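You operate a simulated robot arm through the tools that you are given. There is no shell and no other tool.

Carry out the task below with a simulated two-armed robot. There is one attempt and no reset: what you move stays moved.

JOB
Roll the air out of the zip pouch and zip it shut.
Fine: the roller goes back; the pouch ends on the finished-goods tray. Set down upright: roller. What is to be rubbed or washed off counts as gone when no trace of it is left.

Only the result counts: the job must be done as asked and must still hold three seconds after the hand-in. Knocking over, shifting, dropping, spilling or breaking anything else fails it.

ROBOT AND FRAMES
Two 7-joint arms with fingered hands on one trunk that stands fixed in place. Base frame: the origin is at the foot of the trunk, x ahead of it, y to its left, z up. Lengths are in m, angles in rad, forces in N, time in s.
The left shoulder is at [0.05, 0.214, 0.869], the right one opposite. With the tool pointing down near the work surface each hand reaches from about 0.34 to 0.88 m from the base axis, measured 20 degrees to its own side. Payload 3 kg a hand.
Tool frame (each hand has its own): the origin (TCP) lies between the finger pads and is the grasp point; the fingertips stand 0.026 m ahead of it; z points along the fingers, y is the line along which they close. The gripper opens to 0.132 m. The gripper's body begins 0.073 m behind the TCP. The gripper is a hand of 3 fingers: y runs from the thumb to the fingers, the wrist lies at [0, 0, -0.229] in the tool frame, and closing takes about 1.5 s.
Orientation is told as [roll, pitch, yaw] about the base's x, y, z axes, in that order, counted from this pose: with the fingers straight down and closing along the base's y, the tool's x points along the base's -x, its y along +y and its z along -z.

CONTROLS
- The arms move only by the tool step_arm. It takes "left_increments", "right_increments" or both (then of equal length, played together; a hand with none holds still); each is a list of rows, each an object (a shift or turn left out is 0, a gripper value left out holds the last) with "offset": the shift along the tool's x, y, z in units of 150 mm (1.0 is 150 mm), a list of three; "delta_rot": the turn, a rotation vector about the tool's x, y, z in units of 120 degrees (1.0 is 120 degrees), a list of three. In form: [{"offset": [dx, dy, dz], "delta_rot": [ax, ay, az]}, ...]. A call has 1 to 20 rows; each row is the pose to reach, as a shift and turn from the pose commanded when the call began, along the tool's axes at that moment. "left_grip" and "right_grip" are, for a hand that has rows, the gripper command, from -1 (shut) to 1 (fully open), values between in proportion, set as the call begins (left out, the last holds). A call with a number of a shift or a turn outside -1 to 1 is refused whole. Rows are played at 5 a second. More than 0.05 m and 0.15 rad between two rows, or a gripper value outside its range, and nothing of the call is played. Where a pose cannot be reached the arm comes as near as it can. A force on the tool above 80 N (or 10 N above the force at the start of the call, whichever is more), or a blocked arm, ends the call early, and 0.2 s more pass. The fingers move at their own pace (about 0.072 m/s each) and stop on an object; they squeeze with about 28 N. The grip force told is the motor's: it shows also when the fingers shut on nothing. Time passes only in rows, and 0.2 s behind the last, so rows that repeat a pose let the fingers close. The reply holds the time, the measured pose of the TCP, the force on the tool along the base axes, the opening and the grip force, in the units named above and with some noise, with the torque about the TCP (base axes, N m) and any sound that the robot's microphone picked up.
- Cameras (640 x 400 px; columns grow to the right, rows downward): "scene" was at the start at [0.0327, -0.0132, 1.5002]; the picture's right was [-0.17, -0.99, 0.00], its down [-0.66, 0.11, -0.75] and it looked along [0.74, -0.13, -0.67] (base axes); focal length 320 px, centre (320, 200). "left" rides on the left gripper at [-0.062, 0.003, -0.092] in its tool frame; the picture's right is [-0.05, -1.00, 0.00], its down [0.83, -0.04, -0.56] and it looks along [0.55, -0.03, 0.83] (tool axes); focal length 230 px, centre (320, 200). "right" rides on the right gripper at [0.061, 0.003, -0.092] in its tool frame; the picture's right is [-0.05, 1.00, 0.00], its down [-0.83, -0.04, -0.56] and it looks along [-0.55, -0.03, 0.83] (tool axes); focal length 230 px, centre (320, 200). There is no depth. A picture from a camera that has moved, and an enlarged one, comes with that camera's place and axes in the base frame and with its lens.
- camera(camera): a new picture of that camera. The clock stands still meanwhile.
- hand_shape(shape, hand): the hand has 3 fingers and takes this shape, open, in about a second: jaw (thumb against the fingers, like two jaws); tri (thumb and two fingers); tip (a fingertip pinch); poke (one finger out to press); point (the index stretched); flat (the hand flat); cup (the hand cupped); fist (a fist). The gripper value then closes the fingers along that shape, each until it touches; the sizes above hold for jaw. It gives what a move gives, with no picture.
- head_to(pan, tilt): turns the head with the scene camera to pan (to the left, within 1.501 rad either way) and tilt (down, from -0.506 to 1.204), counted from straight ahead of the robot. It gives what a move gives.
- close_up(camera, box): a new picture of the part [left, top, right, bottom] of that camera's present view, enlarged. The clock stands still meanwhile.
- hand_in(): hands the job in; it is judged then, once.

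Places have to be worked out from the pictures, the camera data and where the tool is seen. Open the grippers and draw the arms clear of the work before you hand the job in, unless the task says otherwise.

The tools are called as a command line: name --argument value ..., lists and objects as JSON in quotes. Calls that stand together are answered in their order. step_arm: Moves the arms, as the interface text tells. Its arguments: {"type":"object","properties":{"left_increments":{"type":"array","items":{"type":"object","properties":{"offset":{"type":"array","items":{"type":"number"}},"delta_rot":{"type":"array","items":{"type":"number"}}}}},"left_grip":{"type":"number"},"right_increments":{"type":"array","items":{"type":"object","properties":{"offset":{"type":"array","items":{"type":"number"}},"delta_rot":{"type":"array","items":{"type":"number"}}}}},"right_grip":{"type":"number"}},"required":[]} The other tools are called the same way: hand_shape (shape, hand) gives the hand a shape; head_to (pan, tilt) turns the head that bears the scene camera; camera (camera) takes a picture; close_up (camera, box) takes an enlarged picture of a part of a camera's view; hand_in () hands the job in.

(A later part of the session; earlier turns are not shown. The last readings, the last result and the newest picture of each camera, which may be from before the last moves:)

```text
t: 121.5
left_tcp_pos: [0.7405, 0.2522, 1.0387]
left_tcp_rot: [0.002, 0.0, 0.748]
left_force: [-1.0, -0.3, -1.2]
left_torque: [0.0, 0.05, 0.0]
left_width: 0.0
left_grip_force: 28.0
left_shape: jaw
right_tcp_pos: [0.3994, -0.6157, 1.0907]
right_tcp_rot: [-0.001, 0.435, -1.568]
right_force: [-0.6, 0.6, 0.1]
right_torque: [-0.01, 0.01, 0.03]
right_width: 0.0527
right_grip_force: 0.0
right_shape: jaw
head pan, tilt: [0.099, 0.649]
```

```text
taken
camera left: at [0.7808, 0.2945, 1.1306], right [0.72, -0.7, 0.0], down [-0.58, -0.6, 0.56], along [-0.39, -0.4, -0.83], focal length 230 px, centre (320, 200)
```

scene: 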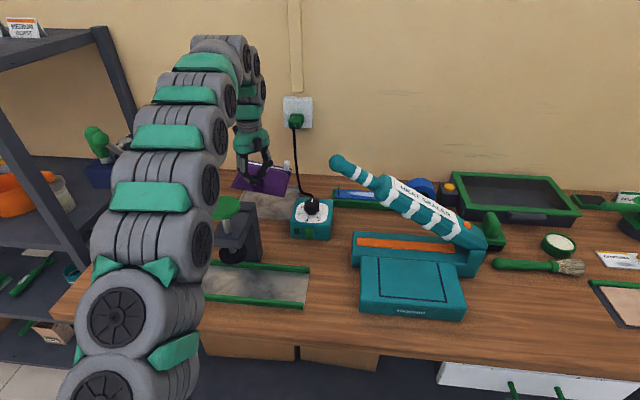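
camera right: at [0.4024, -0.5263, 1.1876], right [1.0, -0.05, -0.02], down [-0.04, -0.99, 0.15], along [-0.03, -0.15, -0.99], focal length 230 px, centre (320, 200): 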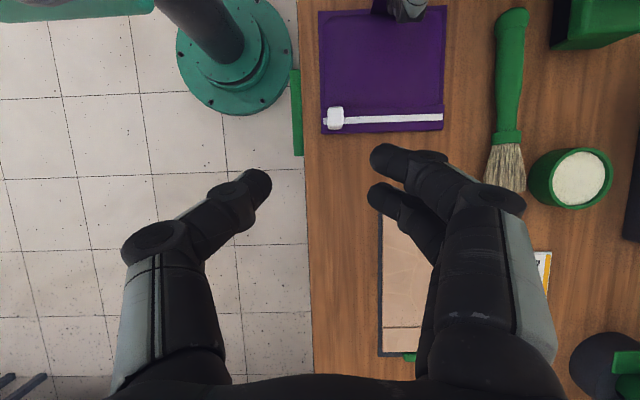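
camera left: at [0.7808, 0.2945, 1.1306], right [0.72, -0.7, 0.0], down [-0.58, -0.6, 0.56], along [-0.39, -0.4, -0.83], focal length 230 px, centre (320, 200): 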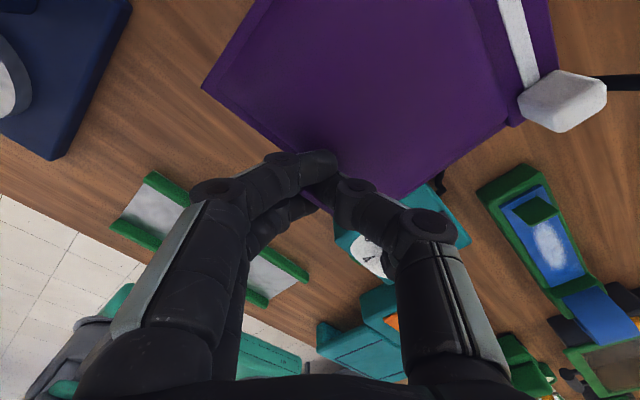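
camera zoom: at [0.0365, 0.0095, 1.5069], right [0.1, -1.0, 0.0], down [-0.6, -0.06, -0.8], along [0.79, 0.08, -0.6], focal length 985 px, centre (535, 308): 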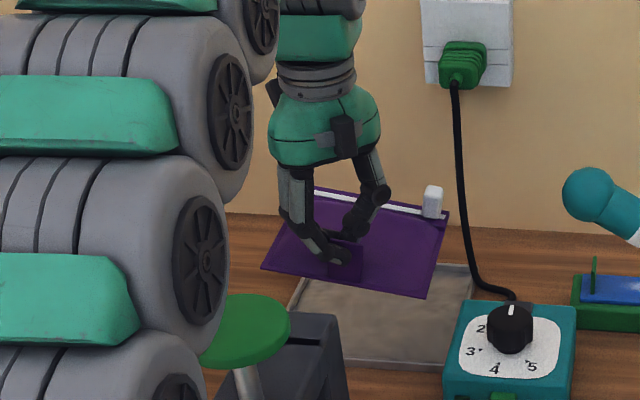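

The pouch spans about x 0.73–0.87, y 0.17–0.32, all inside the tray outline, about 7–10 cm above its floor. The forearm is only an estimated 1–2 cm above the press knob, so I will not go lower; I nudge 6 mm in x and y to centre it.

step_arm --left_increments '[{"offset": [-0.015, 0, 0]}, {"offset": [-0.038, 0.001, 0]}, {"offset": [-0.056, 0.002, 0]}, {"offset": [-0.056, 0.002, 0]}]'

close_up --camera "scene" --box '[190, 100, 310, 230]'

```text
t: 122.5
left_tcp_pos: [0.7462, 0.2571, 1.0392]
left_tcp_rot: [0.001, 0.0, 0.749]
left_force: [-0.1, -0.9, -1.3]
left_torque: [0.01, 0.11, 0.04]
left_width: 0.0
left_grip_force: 27.7
left_shape: jaw
right_tcp_pos: [0.4006, -0.6167, 1.0899]
right_tcp_rot: [-0.001, 0.436, -1.569]
right_force: [-0.3, 0.4, 0.0]
right_torque: [0.02, 0.0, 0.0]
right_width: 0.0528
right_grip_force: 0.0
right_shape: jaw
head pan, tilt: [0.099, 0.649]
```

```text
3.08 times, centred on (250, 165) of scene
camera zoom: at [0.0365, 0.0095, 1.5069], right [0.1, -1.0, 0.0], down [-0.6, -0.06, -0.8], along [0.79, 0.08, -0.6], focal length 985 px, centre (535, 308)
```

zoom: 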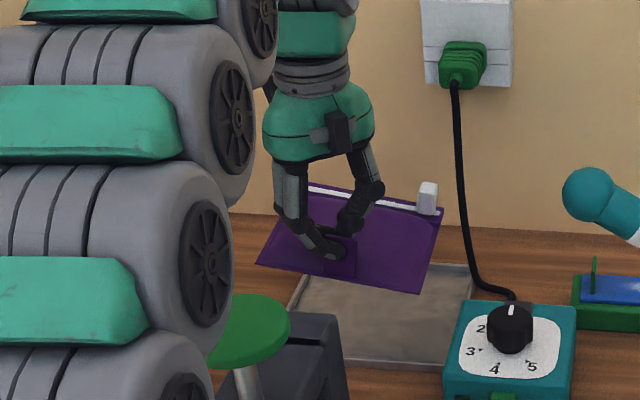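

The pouch hangs squarely above the tray. I open the left gripper to let it settle into the tray, then look.

step_arm --left_increments '[{"offset": [0, 0, 0]}, {"offset": [0, 0, 0]}, {"offset": [0, 0, 0]}, {"offset": [0, 0, 0]}]' --left_grip -0.2

close_up --camera "scene" --box '[190, 100, 310, 230]'

camera --camera "left"

```text
t: 123.5
left_tcp_pos: [0.7469, 0.2559, 1.0393]
left_tcp_rot: [0.001, 0.0, 0.747]
left_force: [-0.2, 0.2, 0.0]
left_torque: [-0.01, 0.01, 0.02]
left_width: 0.052
left_grip_force: 0.0
left_shape: jaw
right_tcp_pos: [0.3996, -0.6167, 1.0905]
right_tcp_rot: [0.001, 0.436, -1.569]
right_force: [0.0, -0.2, 0.2]
right_torque: [0.0, -0.02, 0.0]
right_width: 0.0528
right_grip_force: 0.1
right_shape: jaw
head pan, tilt: [0.099, 0.649]
```

```text
3.08 times, centred on (250, 165) of scene
camera zoom: at [0.0365, 0.0095, 1.5069], right [0.1, -1.0, 0.0], down [-0.6, -0.06, -0.8], along [0.79, 0.08, -0.6], focal length 985 px, centre (535, 308)
```

zoom: 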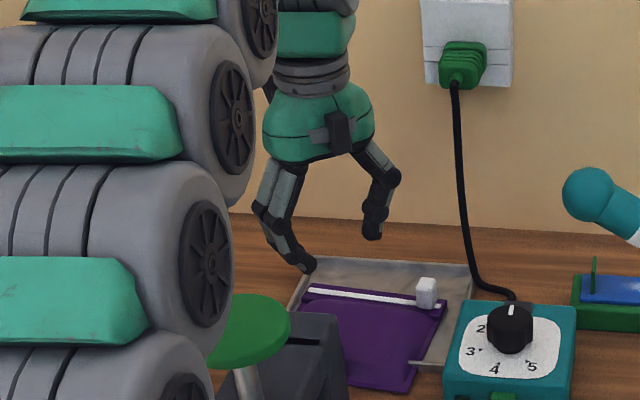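

```text
taken
camera left: at [0.7869, 0.3009, 1.1305], right [0.72, -0.7, 0.0], down [-0.58, -0.6, 0.56], along [-0.39, -0.4, -0.83], focal length 230 px, centre (320, 200)
```

left: 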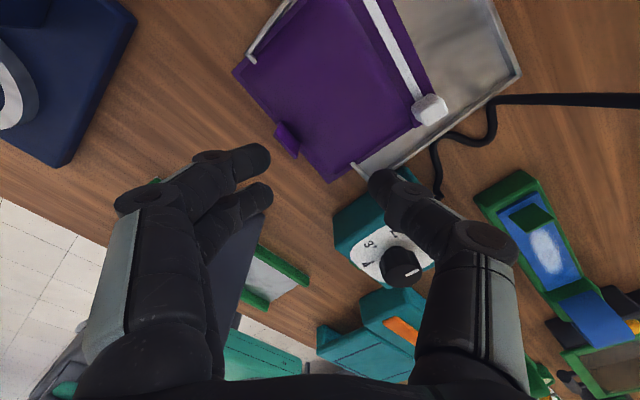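

The pouch landed on the tray but slid toward the robot, so its near edge overhangs the front rim by a few centimetres. I look closer from both cameras to judge how it lies.

close_up --camera "left" --box '[220, 0, 540, 220]'

close_up --camera "scene" --box '[215, 175, 315, 255]'

```text
1.82 times, centred on (380, 110) of left
camera zoom: at [0.7869, 0.3009, 1.1305], right [0.72, -0.7, 0.0], down [-0.58, -0.6, 0.56], along [-0.39, -0.4, -0.83], focal length 418 px, centre (211, 364)
```

zoom: 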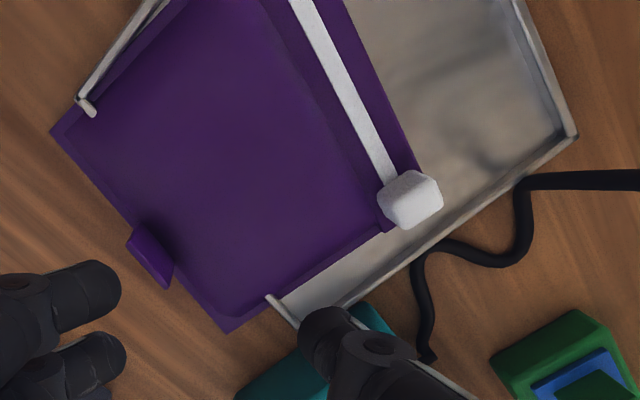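

```text
5.00 times, centred on (265, 215) of scene
camera zoom: at [0.0365, 0.0095, 1.5069], right [0.1, -1.0, 0.0], down [-0.6, -0.06, -0.8], along [0.79, 0.08, -0.6], focal length 1600 px, centre (595, 125)
```

zoom: 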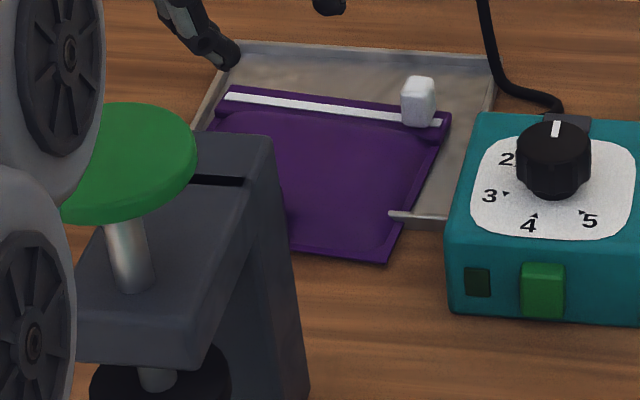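

The far side lies on the tray floor and the near edge hangs over the front rim; triangulating the slider puts the pouch centre near (0.78, 0.265), against the tray centre (0.81, 0.25). I raise the left hand 6 cm to clear the press knob and re-measure from there.

step_arm --left_increments '[{"offset": [0, 0, -0.13]}, {"offset": [0, 0, -0.27]}, {"offset": [0, 0, -0.4]}]'

camera --camera "left"

camera --camera "scene"

close_up --camera "scene" --box '[200, 165, 320, 255]'

```text
t: 124.3
left_tcp_pos: [0.7459, 0.2563, 1.0973]
left_tcp_rot: [-0.001, 0.0, 0.746]
left_force: [0.1, -0.2, 0.9]
left_torque: [0.0, -0.01, 0.01]
left_width: 0.0522
left_grip_force: 0.1
left_shape: jaw
left hand out of reach, approached as far as the arm can: row 3
right_tcp_pos: [0.3997, -0.6172, 1.0909]
right_tcp_rot: [0.0, 0.439, -1.57]
right_force: [0.0, 0.0, -0.4]
right_torque: [-0.02, 0.0, -0.02]
right_width: 0.0528
right_grip_force: 0.0
right_shape: jaw
head pan, tilt: [0.099, 0.649]
```

```text
taken
camera left: at [0.7859, 0.3008, 1.1883], right [0.72, -0.7, 0.0], down [-0.58, -0.6, 0.56], along [-0.39, -0.4, -0.83], focal length 230 px, centre (320, 200)
```

left: 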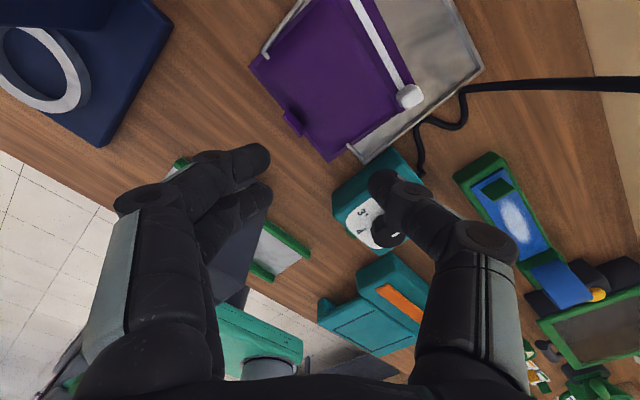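

```text
taken
```

scene: 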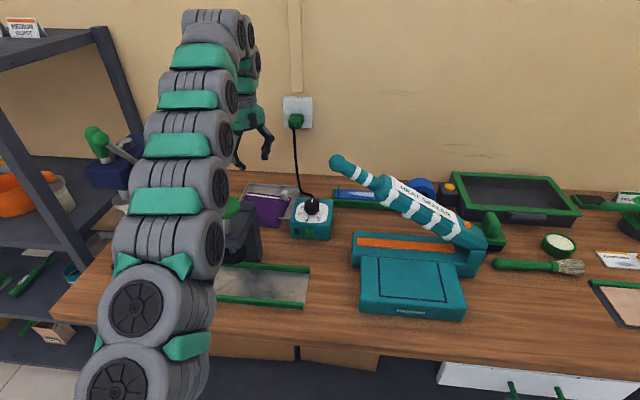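

```text
4.44 times, centred on (260, 210) of scene
camera zoom: at [0.0365, 0.0095, 1.5069], right [0.1, -1.0, 0.0], down [-0.6, -0.06, -0.8], along [0.79, 0.08, -0.6], focal length 1422 px, centre (587, 156)
```

zoom: 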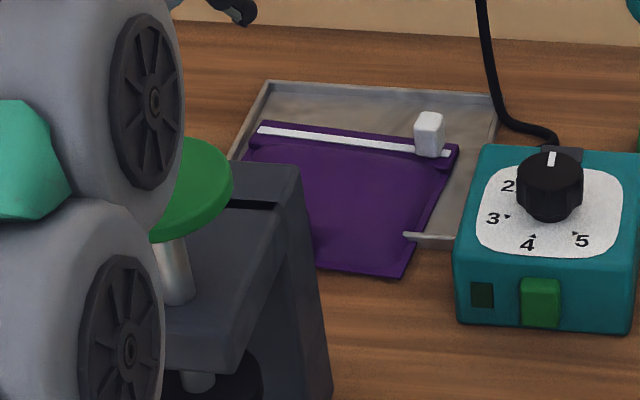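

The knob has not moved. I zoom the left camera onto the tray to measure how far the pouch overhangs.

close_up --camera "left" --box '[230, 0, 500, 170]'

```text
2.35 times, centred on (365, 85) of left
camera zoom: at [0.7859, 0.3008, 1.1883], right [0.72, -0.7, 0.0], down [-0.58, -0.6, 0.56], along [-0.39, -0.4, -0.83], focal length 541 px, centre (214, 471)
```

zoom: 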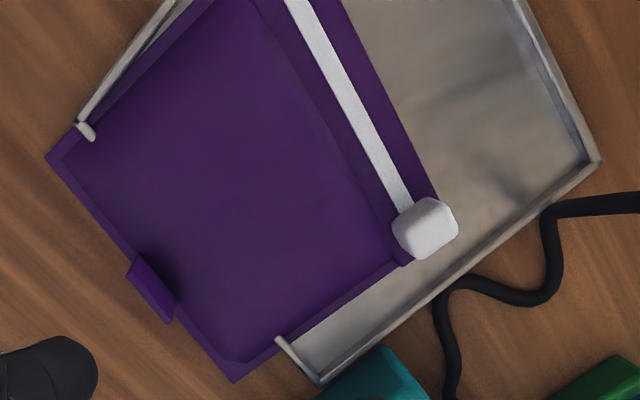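

The pouch lies at rest with its centre well inside the tray, only about 3 cm of the near edge beyond the front rim. I check the slider's end position once more in a tight zoom, since the drop could have nudged it.

close_up --camera "scene" --box '[240, 180, 300, 220]'

close_up --camera "left" --box '[380, 60, 450, 130]'

```text
10.00 times, centred on (270, 200) of scene
camera zoom: at [0.0365, 0.0095, 1.5069], right [0.1, -1.0, 0.0], down [-0.6, -0.06, -0.8], along [0.79, 0.08, -0.6], focal length 3200 px, centre (820, 200)
```

zoom: 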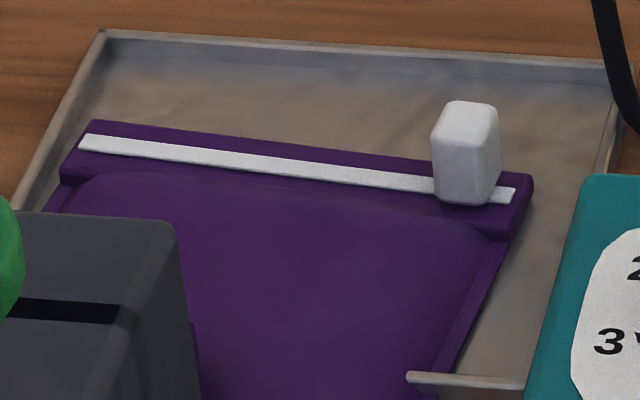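

```text
5.71 times, centred on (415, 95) of left
camera zoom: at [0.7859, 0.3008, 1.1883], right [0.72, -0.7, 0.0], down [-0.58, -0.6, 0.56], along [-0.39, -0.4, -0.83], focal length 1315 px, centre (-223, 800)
```

zoom: 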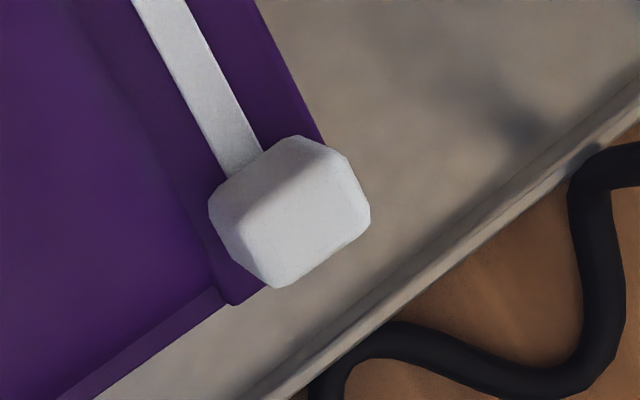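

The slider is still at the zip's end within measuring error and the pouch is at rest on the tray. I now withdraw the left arm back and up along its earlier safe path.

step_arm --left_increments '[{"offset": [0.1, 0.092, -0.08]}, {"offset": [0.25, 0.231, -0.22]}, {"offset": [0.4, 0.37, -0.38]}, {"offset": [0.56, 0.518, -0.56]}, {"offset": [0.714, 0.66, -0.733]}]'

step_arm --left_increments '[{"offset": [0.18, 0.165, -0.05]}, {"offset": [0.36, 0.33, -0.1]}, {"offset": [0.54, 0.5, -0.15]}, {"offset": [0.72, 0.665, -0.2]}, {"offset": [0.9, 0.83, -0.2]}]'

camera --camera "scene"

close_up --camera "scene" --box '[180, 160, 340, 280]'

```text
t: 125.5
left_tcp_pos: [0.5974, 0.2573, 1.207]
left_tcp_rot: [-0.001, -0.001, 0.747]
left_force: [0.0, -0.2, 0.4]
left_torque: [0.01, -0.04, -0.01]
left_width: 0.052
left_grip_force: 0.2
left_shape: jaw
right_tcp_pos: [0.4009, -0.6163, 1.0909]
right_tcp_rot: [-0.001, 0.437, -1.57]
right_force: [-0.1, 0.0, 0.9]
right_torque: [0.0, 0.04, -0.01]
right_width: 0.0527
right_grip_force: 0.0
right_shape: jaw
head pan, tilt: [0.099, 0.649]
```

```text
t: 126.7
left_tcp_pos: [0.4113, 0.2572, 1.2367]
left_tcp_rot: [0.0, -0.001, 0.747]
left_force: [0.3, -0.1, -0.5]
left_torque: [0.0, 0.02, -0.01]
left_width: 0.0523
left_grip_force: 0.1
left_shape: jaw
right_tcp_pos: [0.4001, -0.6158, 1.09]
right_tcp_rot: [-0.001, 0.437, -1.569]
right_force: [1.0, 0.6, -0.3]
right_torque: [0.01, -0.03, -0.05]
right_width: 0.0527
right_grip_force: 0.1
right_shape: jaw
head pan, tilt: [0.099, 0.649]
```

```text
taken
```

scene: 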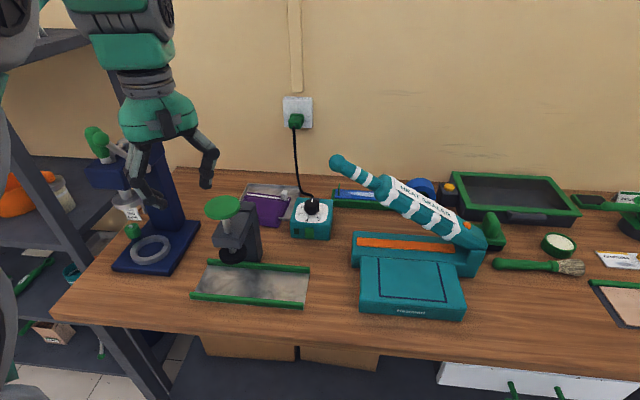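

```text
3.33 times, centred on (260, 220) of scene
camera zoom: at [0.0364, 0.0095, 1.5069], right [0.1, -1.0, 0.0], down [-0.6, -0.06, -0.8], along [0.79, 0.08, -0.6], focal length 1067 px, centre (520, 133)
```

zoom: 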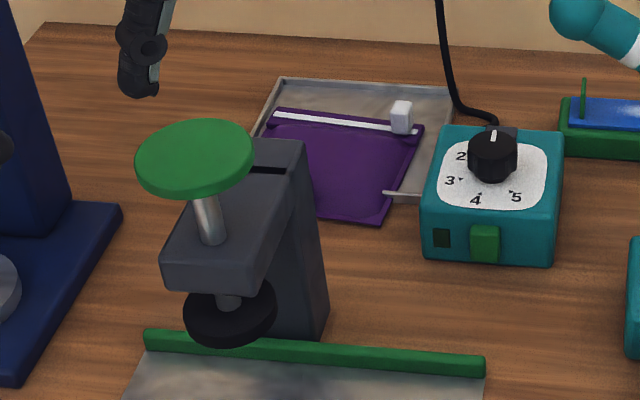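

Both the press and dial stand unmoved and the pouch rests on the tray. I draw both arms back and up and open the grippers fully.

step_arm --left_increments '[{"offset": [0.1, 0.09, -0.03]}, {"offset": [0.2, 0.18, -0.06]}, {"offset": [0.25, 0.23, -0.08]}, {"offset": [0.25, 0.23, -0.08]}]' --left_grip 1 --right_increments '[{"offset": [0.15, -0.05, -0.08]}, {"offset": [0.3, -0.1, -0.16]}, {"offset": [0.45, -0.15, -0.24]}, {"offset": [0.6, -0.2, -0.32]}]' --right_grip 1

head_to --pan -0.169 --tilt 0.728

camera --camera "scene"

```text
t: 127.7
left_tcp_pos: [0.3632, 0.2579, 1.2475]
left_tcp_rot: [0.001, 0.0, 0.747]
left_force: [0.9, -0.5, 0.4]
left_torque: [0.0, 0.0, 0.01]
left_width: 0.1322
left_grip_force: 0.0
left_shape: jaw
right_tcp_pos: [0.3632, -0.5629, 1.1354]
right_tcp_rot: [0.001, 0.435, -1.57]
right_force: [-0.3, -0.3, 0.4]
right_torque: [-0.01, -0.01, 0.01]
right_width: 0.132
right_grip_force: 0.0
right_shape: jaw
right hand out of reach, approached as far as the arm can: row 1, 2, 3, 4
head pan, tilt: [0.099, 0.649]
```

```text
t: 128.5
left_tcp_pos: [0.3625, 0.2578, 1.2477]
left_tcp_rot: [-0.001, 0.0, 0.748]
left_force: [-0.4, -0.3, -0.9]
left_torque: [-0.03, -0.03, -0.02]
left_width: 0.1317
left_grip_force: 0.0
left_shape: jaw
right_tcp_pos: [0.3646, -0.563, 1.1361]
right_tcp_rot: [-0.003, 0.437, -1.57]
right_force: [-0.8, 0.2, -0.2]
right_torque: [0.01, 0.01, -0.01]
right_width: 0.1318
right_grip_force: 0.0
right_shape: jaw
head pan, tilt: [-0.169, 0.728]
```

```text
taken
```

scene: 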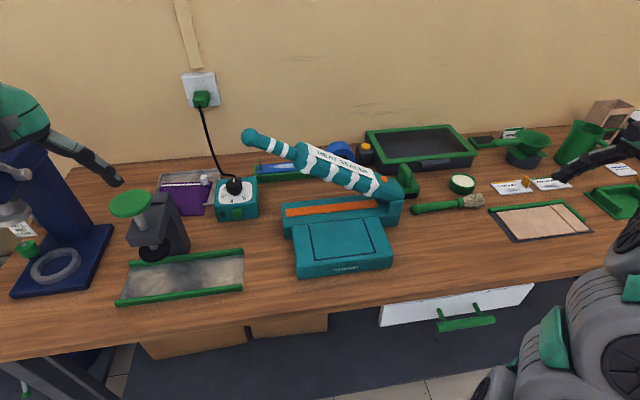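

Compared with the first picture, brush, pot, pad, press, dial and sealer are where they were, and the roller stands on its spot. One last zoom on the roller and the pouch before handing in.

close_up --camera "scene" --box '[370, 130, 500, 230]'

close_up --camera "scene" --box '[120, 150, 270, 260]'

```text
4.00 times, centred on (435, 180) of scene
camera zoom: at [0.0328, -0.0132, 1.5002], right [-0.17, -0.99, 0.0], down [-0.66, 0.11, -0.75], along [0.74, -0.13, -0.67], focal length 1280 px, centre (-140, 280)
```

zoom: 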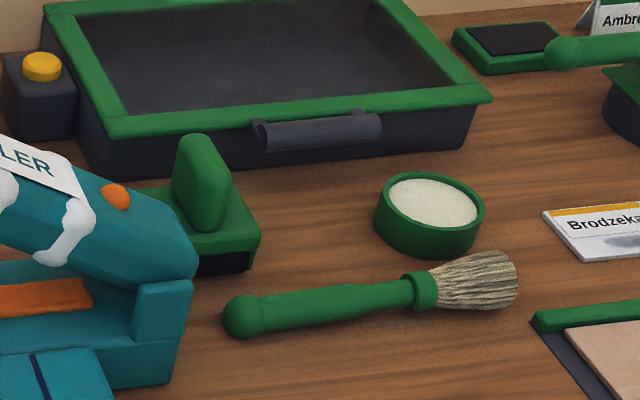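

```text
3.64 times, centred on (195, 205) of scene
camera zoom: at [0.0328, -0.0132, 1.5002], right [-0.17, -0.99, 0.0], down [-0.66, 0.11, -0.75], along [0.74, -0.13, -0.67], focal length 1164 px, centre (774, 182)
```

zoom: 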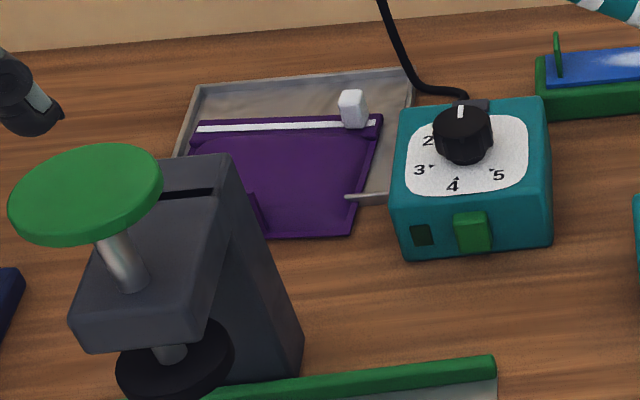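

Everything else is in order, but the pouch overhangs the tray's front by 3–4 cm, so I want to push it further in by its tab. By my estimates a hand at yaw 0, tilted 15° forward, keeps the forearm about 2 cm above the press knob. I close the left fingers and return in stages, checking at each.

step_arm --left_increments '[{"offset": [-0.1, -0.086, 0.011], "delta_rot": [0, 0, 0.06]}, {"offset": [-0.205, -0.172, 0.022], "delta_rot": [0, 0, 0.119]}, {"offset": [-0.307, -0.258, 0.033], "delta_rot": [0, 0, 0.179]}, {"offset": [-0.409, -0.343, 0.044], "delta_rot": [0, 0, 0.238]}, {"offset": [-0.512, -0.429, 0.056], "delta_rot": [0, 0, 0.298]}, {"offset": [-0.614, -0.515, 0.067], "delta_rot": [0, 0, 0.357]}]' --left_grip -1

step_arm --left_increments '[{"offset": [-0.2, 0.01, 0.05]}, {"offset": [-0.4, 0.02, 0.1]}, {"offset": [-0.6, 0.03, 0.15]}, {"offset": [-0.8, 0.04, 0.2]}]'

head_to --pan 0.1 --tilt 0.65

camera --camera "scene"

camera --camera "left"

```text
t: 129.9
left_tcp_pos: [0.4827, 0.2628, 1.2387]
left_tcp_rot: [0.001, 0.0, -0.003]
left_force: [-1.4, -0.3, 0.1]
left_torque: [-0.03, -0.02, -0.02]
left_width: 0.0001
left_grip_force: 27.4
left_shape: jaw
right_tcp_pos: [0.3648, -0.5621, 1.1341]
right_tcp_rot: [0.001, 0.436, -1.568]
right_force: [0.5, -0.9, 0.2]
right_torque: [0.01, -0.02, 0.06]
right_width: 0.1317
right_grip_force: 0.2
right_shape: jaw
head pan, tilt: [-0.169, 0.728]
```

```text
t: 130.9
left_tcp_pos: [0.604, 0.267, 1.208]
left_tcp_rot: [-0.001, 0.0, 0.002]
left_force: [0.7, 0.0, 0.3]
left_torque: [0.0, 0.03, 0.0]
left_width: 0.0
left_grip_force: 28.1
left_shape: jaw
right_tcp_pos: [0.3653, -0.5624, 1.1356]
right_tcp_rot: [-0.001, 0.437, -1.568]
right_force: [1.5, 0.3, -0.1]
right_torque: [-0.01, 0.02, -0.01]
right_width: 0.1321
right_grip_force: 0.0
right_shape: jaw
head pan, tilt: [-0.169, 0.728]
```

```text
t: 131.7
left_tcp_pos: [0.6045, 0.2684, 1.2074]
left_tcp_rot: [0.001, 0.001, 0.001]
left_force: [0.9, -0.4, -0.4]
left_torque: [0.04, -0.01, -0.01]
left_width: 0.0002
left_grip_force: 27.8
left_shape: jaw
right_tcp_pos: [0.3658, -0.5629, 1.1349]
right_tcp_rot: [0.001, 0.436, -1.57]
right_force: [-0.3, -0.3, 0.2]
right_torque: [0.0, -0.02, 0.01]
right_width: 0.1318
right_grip_force: 0.0
right_shape: jaw
head pan, tilt: [0.099, 0.649]
```

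```text
taken
```

scene: 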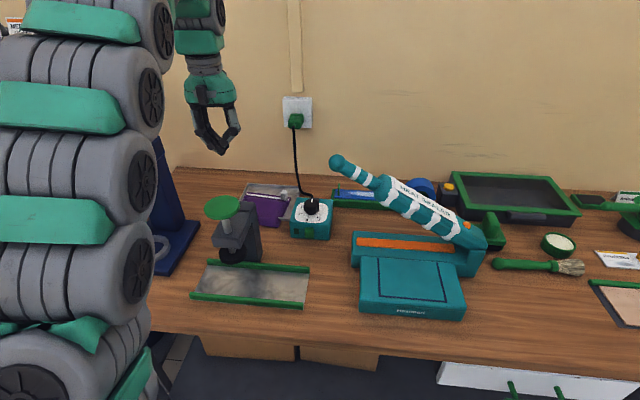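

```text
taken
camera left: at [0.6628, 0.2708, 1.2998], right [0.05, -1.0, 0.0], down [-0.83, -0.04, 0.56], along [-0.55, -0.03, -0.83], focal length 230 px, centre (320, 200)
```

left: 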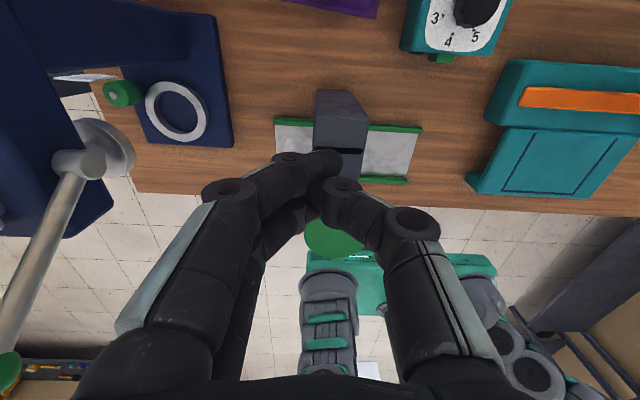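

At yaw 0 the arm runs well to the left of the press knob. I tilt the hand 15° forward and come down to about (0.655, 0.268, 1.10).

step_arm --left_increments '[{"offset": [-0.068, 0, 0.12], "delta_rot": [0, -0.025, 0]}, {"offset": [-0.136, 0, 0.27], "delta_rot": [0, -0.05, 0]}, {"offset": [-0.204, 0, 0.42], "delta_rot": [0, -0.075, 0]}, {"offset": [-0.272, 0, 0.57], "delta_rot": [0, -0.1, 0]}, {"offset": [-0.34, 0, 0.72], "delta_rot": [0, -0.125, 0]}]'

camera --camera "scene"

camera --camera "left"

close_up --camera "scene" --box '[180, 90, 320, 240]'

```text
t: 132.8
left_tcp_pos: [0.6548, 0.2687, 1.0989]
left_tcp_rot: [0.001, -0.264, -0.001]
left_force: [0.5, 0.4, 1.0]
left_torque: [-0.02, -0.01, -0.01]
left_width: 0.0
left_grip_force: 27.9
left_shape: jaw
right_tcp_pos: [0.3658, -0.5628, 1.1348]
right_tcp_rot: [-0.002, 0.437, -1.568]
right_force: [0.5, 0.4, 0.1]
right_torque: [0.02, 0.01, -0.01]
right_width: 0.1317
right_grip_force: 0.0
right_shape: jaw
head pan, tilt: [0.099, 0.649]
```

```text
taken
```

scene: 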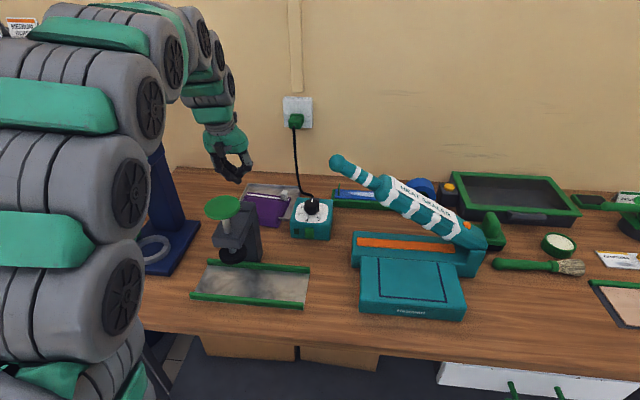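

```text
taken
camera left: at [0.6886, 0.2717, 1.2043], right [0.05, -1.0, 0.01], down [-0.95, -0.04, 0.32], along [-0.32, -0.03, -0.95], focal length 230 px, centre (320, 200)
```

left: 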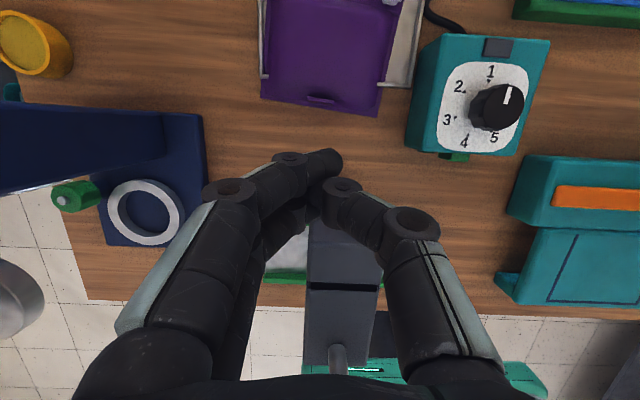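

```text
2.67 times, centred on (250, 165) of scene
camera zoom: at [0.0365, 0.0095, 1.5069], right [0.1, -1.0, 0.0], down [-0.6, -0.06, -0.8], along [0.79, 0.08, -0.6], focal length 853 px, centre (507, 293)
```

zoom: 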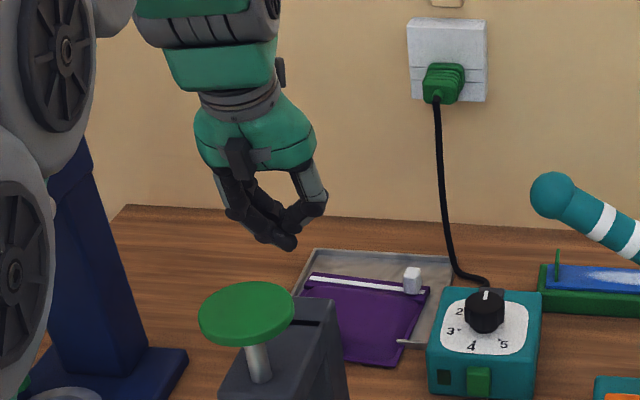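

The arm is well clear of the knob, and the near-vertical left view shows the tab at about (0.715, 0.2685) and the front rim at x ≈ 0.737. I lower the closed fingers behind the tab in two stages, first to z ≈ 1.02.

step_arm --left_increments '[{"offset": [0.03, 0, 0.13]}, {"offset": [0.07, 0, 0.32]}, {"offset": [0.113, 0, 0.515]}]'

camera --camera "scene"

camera --camera "left"

```text
t: 133.7
left_tcp_pos: [0.6587, 0.268, 1.0182]
left_tcp_rot: [-0.003, -0.262, -0.002]
left_force: [0.4, -0.8, 0.1]
left_torque: [0.01, 0.03, 0.0]
left_width: 0.0
left_grip_force: 28.3
left_shape: jaw
right_tcp_pos: [0.3653, -0.5627, 1.1345]
right_tcp_rot: [-0.002, 0.436, -1.568]
right_force: [0.5, 0.6, 0.4]
right_torque: [0.02, 0.04, 0.0]
right_width: 0.132
right_grip_force: 0.0
right_shape: jaw
head pan, tilt: [0.099, 0.649]
```

```text
taken
```

scene: 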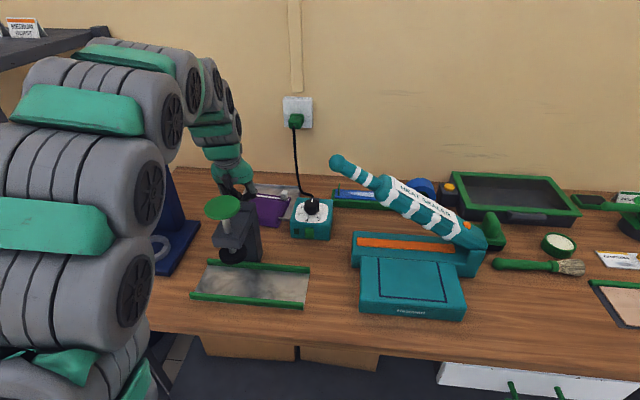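

```text
taken
camera left: at [0.6914, 0.2718, 1.1244], right [0.05, -1.0, 0.01], down [-0.95, -0.04, 0.32], along [-0.32, -0.03, -0.95], focal length 230 px, centre (320, 200)
```

left: 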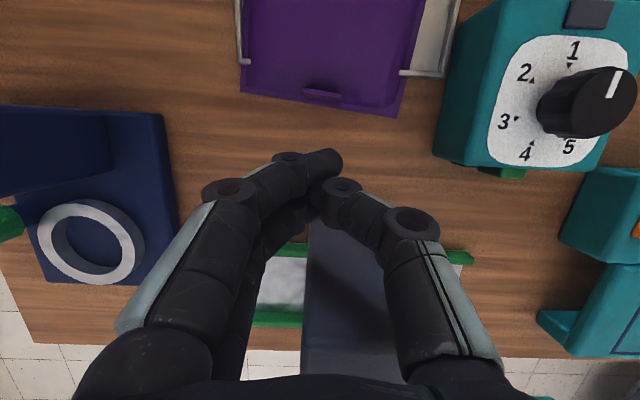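

Still clear. I lower the rest to z ≈ 0.95, just behind the tab.

step_arm --left_increments '[{"offset": [0.03, 0, 0.14]}, {"offset": [0.06, 0, 0.29]}, {"offset": [0.092, 0, 0.444]}]'

camera --camera "left"

close_up --camera "scene" --box '[150, 60, 310, 260]'

```text
t: 134.4
left_tcp_pos: [0.6633, 0.2676, 0.9509]
left_tcp_rot: [0.001, -0.258, 0.0]
left_force: [0.1, 0.9, 0.4]
left_torque: [0.01, 0.03, 0.04]
left_width: 0.0
left_grip_force: 28.1
left_shape: jaw
right_tcp_pos: [0.365, -0.563, 1.1356]
right_tcp_rot: [0.0, 0.437, -1.57]
right_force: [-0.1, -0.5, -0.3]
right_torque: [-0.01, -0.02, 0.0]
right_width: 0.1318
right_grip_force: 0.1
right_shape: jaw
head pan, tilt: [0.099, 0.649]
```

```text
taken
camera left: at [0.6962, 0.2703, 1.0565], right [0.05, -1.0, 0.01], down [-0.95, -0.04, 0.32], along [-0.32, -0.03, -0.95], focal length 230 px, centre (320, 200)
```

left: 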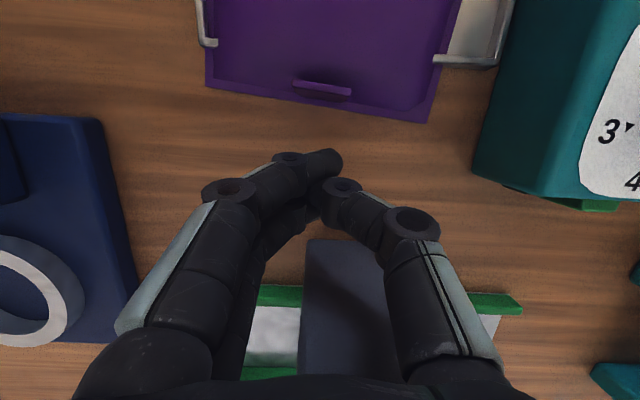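

```text
2.00 times, centred on (230, 160) of scene
camera zoom: at [0.0365, 0.0095, 1.5069], right [0.1, -1.0, 0.0], down [-0.6, -0.06, -0.8], along [0.79, 0.08, -0.6], focal length 640 px, centre (500, 280)
```

zoom: 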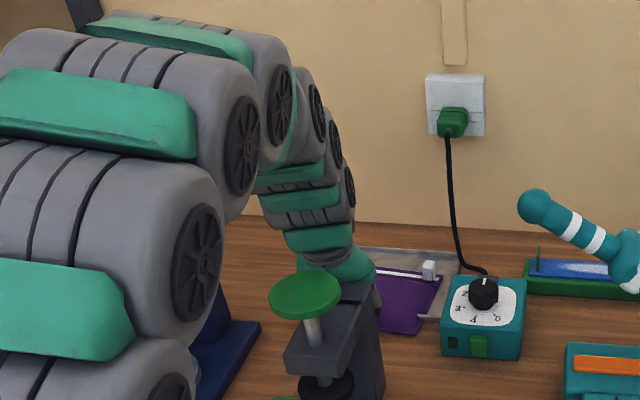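

The fingers are down behind the tab with nothing touched. I push forward 35 mm slowly and look.

step_arm --left_increments '[{"offset": [-0.032, 0, 0.009]}, {"offset": [-0.064, 0, 0.017]}, {"offset": [-0.097, 0, 0.026]}, {"offset": [-0.129, 0, 0.035]}, {"offset": [-0.161, 0, 0.044]}, {"offset": [-0.193, 0, 0.052]}, {"offset": [-0.225, 0, 0.061]}]'

camera --camera "left"

close_up --camera "scene" --box '[150, 60, 310, 260]'

```text
t: 136.1
left_tcp_pos: [0.6978, 0.2685, 0.9533]
left_tcp_rot: [0.001, -0.263, 0.001]
left_force: [0.1, 0.0, 1.7]
left_torque: [-0.01, 0.01, 0.01]
left_width: 0.0001
left_grip_force: 27.6
left_shape: jaw
right_tcp_pos: [0.3647, -0.563, 1.1332]
right_tcp_rot: [-0.001, 0.436, -1.569]
right_force: [0.4, -0.7, 0.8]
right_torque: [0.0, 0.01, -0.03]
right_width: 0.1318
right_grip_force: 0.1
right_shape: jaw
head pan, tilt: [0.099, 0.649]
```

```text
taken
camera left: at [0.7303, 0.2711, 1.0575], right [0.05, -1.0, 0.01], down [-0.95, -0.04, 0.32], along [-0.32, -0.03, -0.95], focal length 230 px, centre (320, 200)
```

left: 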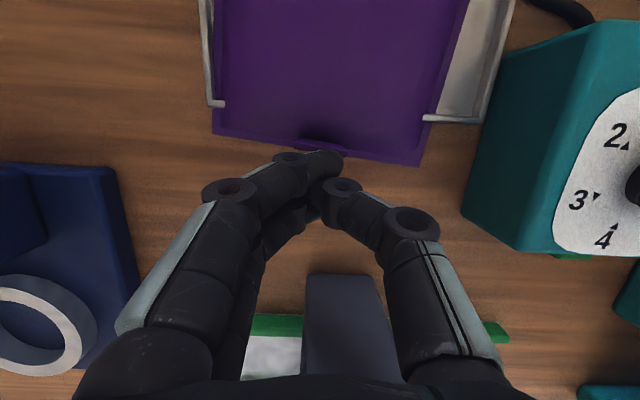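

```text
2.00 times, centred on (230, 160) of scene
camera zoom: at [0.0365, 0.0095, 1.5069], right [0.1, -1.0, 0.0], down [-0.6, -0.06, -0.8], along [0.79, 0.08, -0.6], focal length 640 px, centre (500, 280)
```

zoom: 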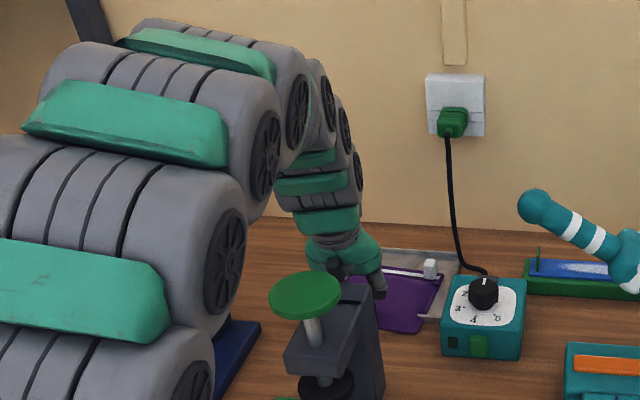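

Contact with the tab is just about to begin and the arm is still left of the knob. I push another 20 mm.

step_arm --left_increments '[{"offset": [-0.032, 0, 0.009]}, {"offset": [-0.064, 0, 0.017]}, {"offset": [-0.097, 0, 0.026]}, {"offset": [-0.129, 0, 0.035]}]'

camera --camera "left"

close_up --camera "scene" --box '[150, 60, 310, 260]'

```text
t: 137.1
left_tcp_pos: [0.7185, 0.2683, 0.9536]
left_tcp_rot: [0.001, -0.261, 0.0]
left_force: [-0.3, 0.0, 1.7]
left_torque: [-0.01, -0.01, 0.01]
left_width: 0.0
left_grip_force: 28.2
left_shape: jaw
right_tcp_pos: [0.3642, -0.5636, 1.135]
right_tcp_rot: [-0.001, 0.437, -1.568]
right_force: [0.0, 1.1, 0.1]
right_torque: [0.0, -0.01, -0.02]
right_width: 0.132
right_grip_force: 0.0
right_shape: jaw
head pan, tilt: [0.099, 0.649]
```

```text
taken
camera left: at [0.7504, 0.2713, 1.0585], right [0.05, -1.0, 0.01], down [-0.95, -0.04, 0.32], along [-0.32, -0.03, -0.95], focal length 230 px, centre (320, 200)
```

left: 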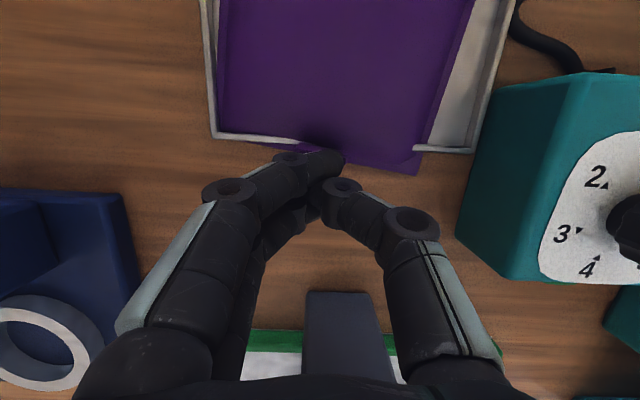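

```text
2.00 times, centred on (230, 160) of scene
camera zoom: at [0.0364, 0.0095, 1.5069], right [0.1, -1.0, 0.0], down [-0.6, -0.06, -0.8], along [0.79, 0.08, -0.6], focal length 640 px, centre (500, 280)
```

zoom: 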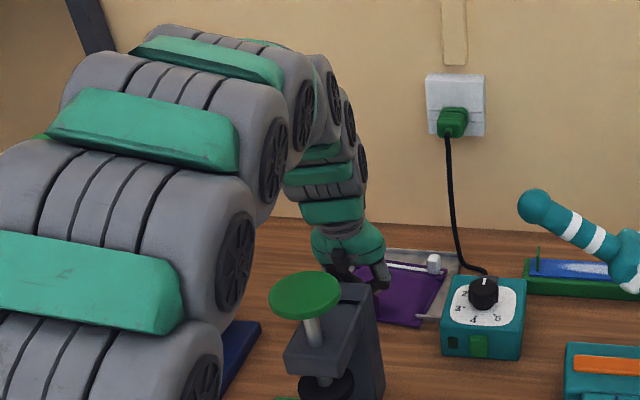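

The pouch moves well: the left part is now inside the rim and only the right corner still overhangs by ~1.5 cm. I push a further 13 mm.

step_arm --left_increments '[{"offset": [-0.028, 0, 0.008]}, {"offset": [-0.056, 0, 0.015]}, {"offset": [-0.084, 0, 0.023]}]'

camera --camera "left"

close_up --camera "scene" --box '[150, 60, 310, 260]'

```text
t: 137.8
left_tcp_pos: [0.7311, 0.2693, 0.9543]
left_tcp_rot: [0.0, -0.263, 0.0]
left_force: [-0.5, 0.1, 1.5]
left_torque: [-0.04, -0.01, 0.02]
left_width: 0.0003
left_grip_force: 27.6
left_shape: jaw
right_tcp_pos: [0.3653, -0.5623, 1.1355]
right_tcp_rot: [0.0, 0.436, -1.568]
right_force: [-0.2, -0.3, -0.4]
right_torque: [0.04, 0.0, 0.03]
right_width: 0.1318
right_grip_force: 0.1
right_shape: jaw
head pan, tilt: [0.099, 0.649]
```

```text
taken
camera left: at [0.7641, 0.2715, 1.0589], right [0.05, -1.0, 0.01], down [-0.95, -0.04, 0.32], along [-0.32, -0.03, -0.95], focal length 230 px, centre (320, 200)
```

left: 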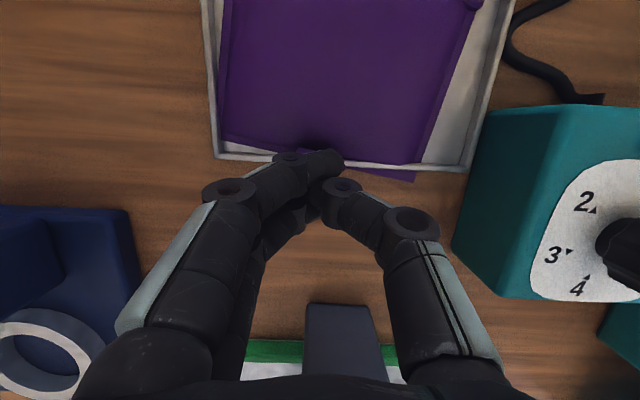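

```text
2.00 times, centred on (230, 160) of scene
camera zoom: at [0.0364, 0.0095, 1.5069], right [0.1, -1.0, 0.0], down [-0.6, -0.06, -0.8], along [0.79, 0.08, -0.6], focal length 640 px, centre (500, 280)
```

zoom: 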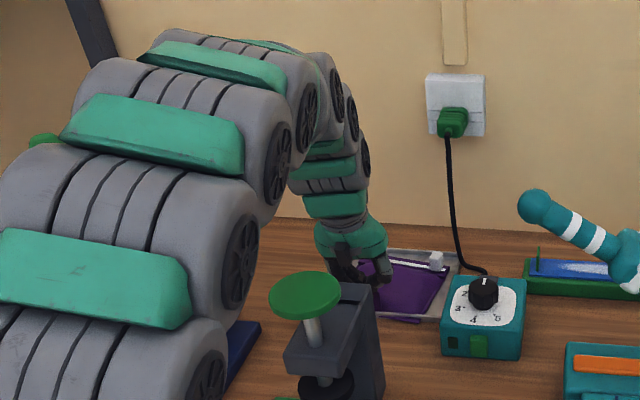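

Nearly all inside now. One more 8 mm push, then I stop.

step_arm --left_increments '[{"offset": [-0.026, 0, 0.007]}, {"offset": [-0.052, 0, 0.014]}]'

camera --camera "left"

close_up --camera "scene" --box '[150, 60, 310, 260]'

```text
t: 138.4
left_tcp_pos: [0.7381, 0.2671, 0.9531]
left_tcp_rot: [0.001, -0.259, 0.001]
left_force: [-0.8, -0.4, 4.2]
left_torque: [0.0, -0.01, 0.04]
left_width: 0.0
left_grip_force: 27.8
left_shape: jaw
right_tcp_pos: [0.3658, -0.563, 1.1358]
right_tcp_rot: [0.001, 0.436, -1.568]
right_force: [-0.3, -0.4, 0.0]
right_torque: [0.01, 0.0, 0.02]
right_width: 0.1317
right_grip_force: 0.0
right_shape: jaw
head pan, tilt: [0.099, 0.649]
```

```text
taken
camera left: at [0.7717, 0.2713, 1.0578], right [0.05, -1.0, 0.01], down [-0.95, -0.04, 0.32], along [-0.32, -0.03, -0.95], focal length 230 px, centre (320, 200)
```

left: 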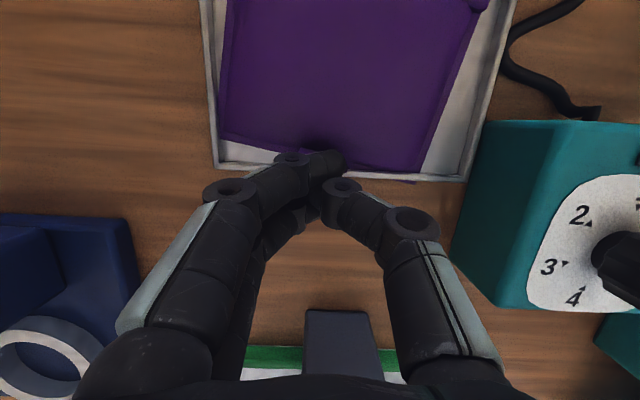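

```text
2.00 times, centred on (230, 160) of scene
camera zoom: at [0.0364, 0.0095, 1.5069], right [0.1, -1.0, 0.0], down [-0.6, -0.06, -0.8], along [0.79, 0.08, -0.6], focal length 640 px, centre (500, 280)
```

zoom: 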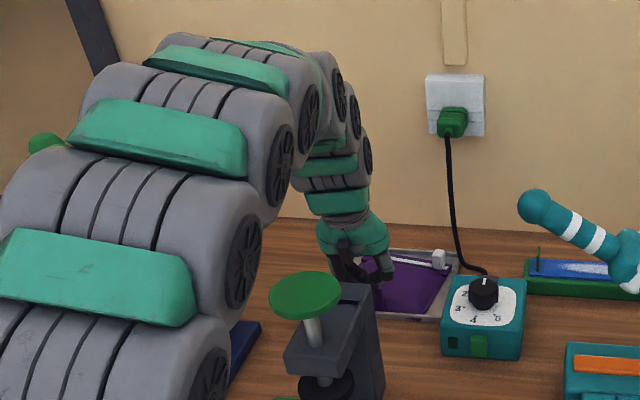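

The pouch now lies inside the tray. I back off 15 mm, lift straight up, and withdraw the arm along the earlier path.

step_arm --left_increments '[{"offset": [0.05, 0, -0.013]}, {"offset": [0.097, 0, -0.026]}, {"offset": [0.04, 0, -0.24]}, {"offset": [-0.02, 0, -0.45]}, {"offset": [-0.077, 0, -0.67]}]'

step_arm --left_increments '[{"offset": [0.13, 0, -0.16], "delta_rot": [0, 0.025, 0]}, {"offset": [0.28, 0, -0.36], "delta_rot": [0, 0.06, 0]}, {"offset": [0.43, 0, -0.56], "delta_rot": [0, 0.095, 0]}, {"offset": [0.58, 0, -0.76], "delta_rot": [0, 0.124, 0]}]'

camera --camera "scene"

close_up --camera "scene" --box '[180, 150, 340, 270]'

```text
t: 139.7
left_tcp_pos: [0.7242, 0.268, 1.0524]
left_tcp_rot: [0.0, -0.261, -0.001]
left_force: [-0.3, -0.1, 0.2]
left_torque: [0.03, 0.0, 0.01]
left_width: 0.0
left_grip_force: 27.6
left_shape: jaw
right_tcp_pos: [0.3656, -0.5628, 1.1353]
right_tcp_rot: [0.001, 0.436, -1.568]
right_force: [0.8, 0.0, 0.1]
right_torque: [0.03, -0.02, 0.02]
right_width: 0.1318
right_grip_force: 0.0
right_shape: jaw
head pan, tilt: [0.099, 0.649]
```

```text
t: 140.7
left_tcp_pos: [0.6122, 0.2676, 1.1421]
left_tcp_rot: [-0.001, -0.003, -0.001]
left_force: [0.4, -0.1, -0.4]
left_torque: [0.01, -0.01, 0.0]
left_width: 0.0
left_grip_force: 27.9
left_shape: jaw
right_tcp_pos: [0.365, -0.5625, 1.1347]
right_tcp_rot: [0.0, 0.436, -1.569]
right_force: [0.1, 1.1, -0.4]
right_torque: [0.0, 0.01, -0.03]
right_width: 0.1319
right_grip_force: 0.1
right_shape: jaw
head pan, tilt: [0.099, 0.649]
```

```text
taken
```

scene: 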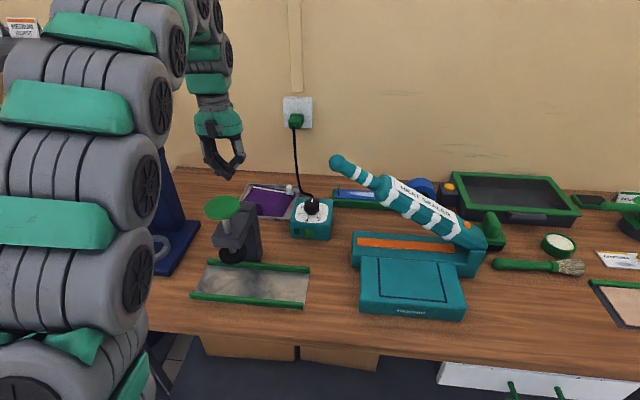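

```text
3.33 times, centred on (260, 210) of scene
camera zoom: at [0.0364, 0.0095, 1.5069], right [0.1, -1.0, 0.0], down [-0.6, -0.06, -0.8], along [0.79, 0.08, -0.6], focal length 1067 px, centre (520, 167)
```

zoom: 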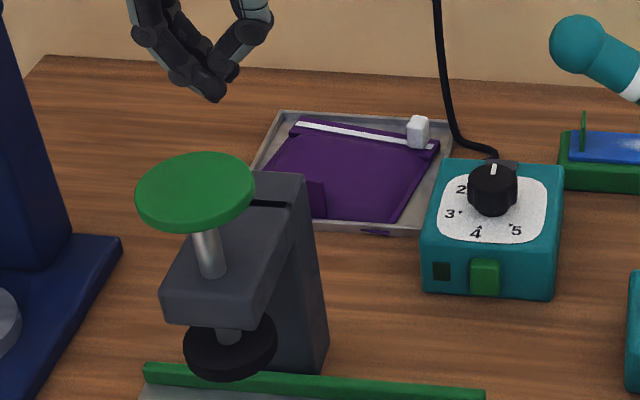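

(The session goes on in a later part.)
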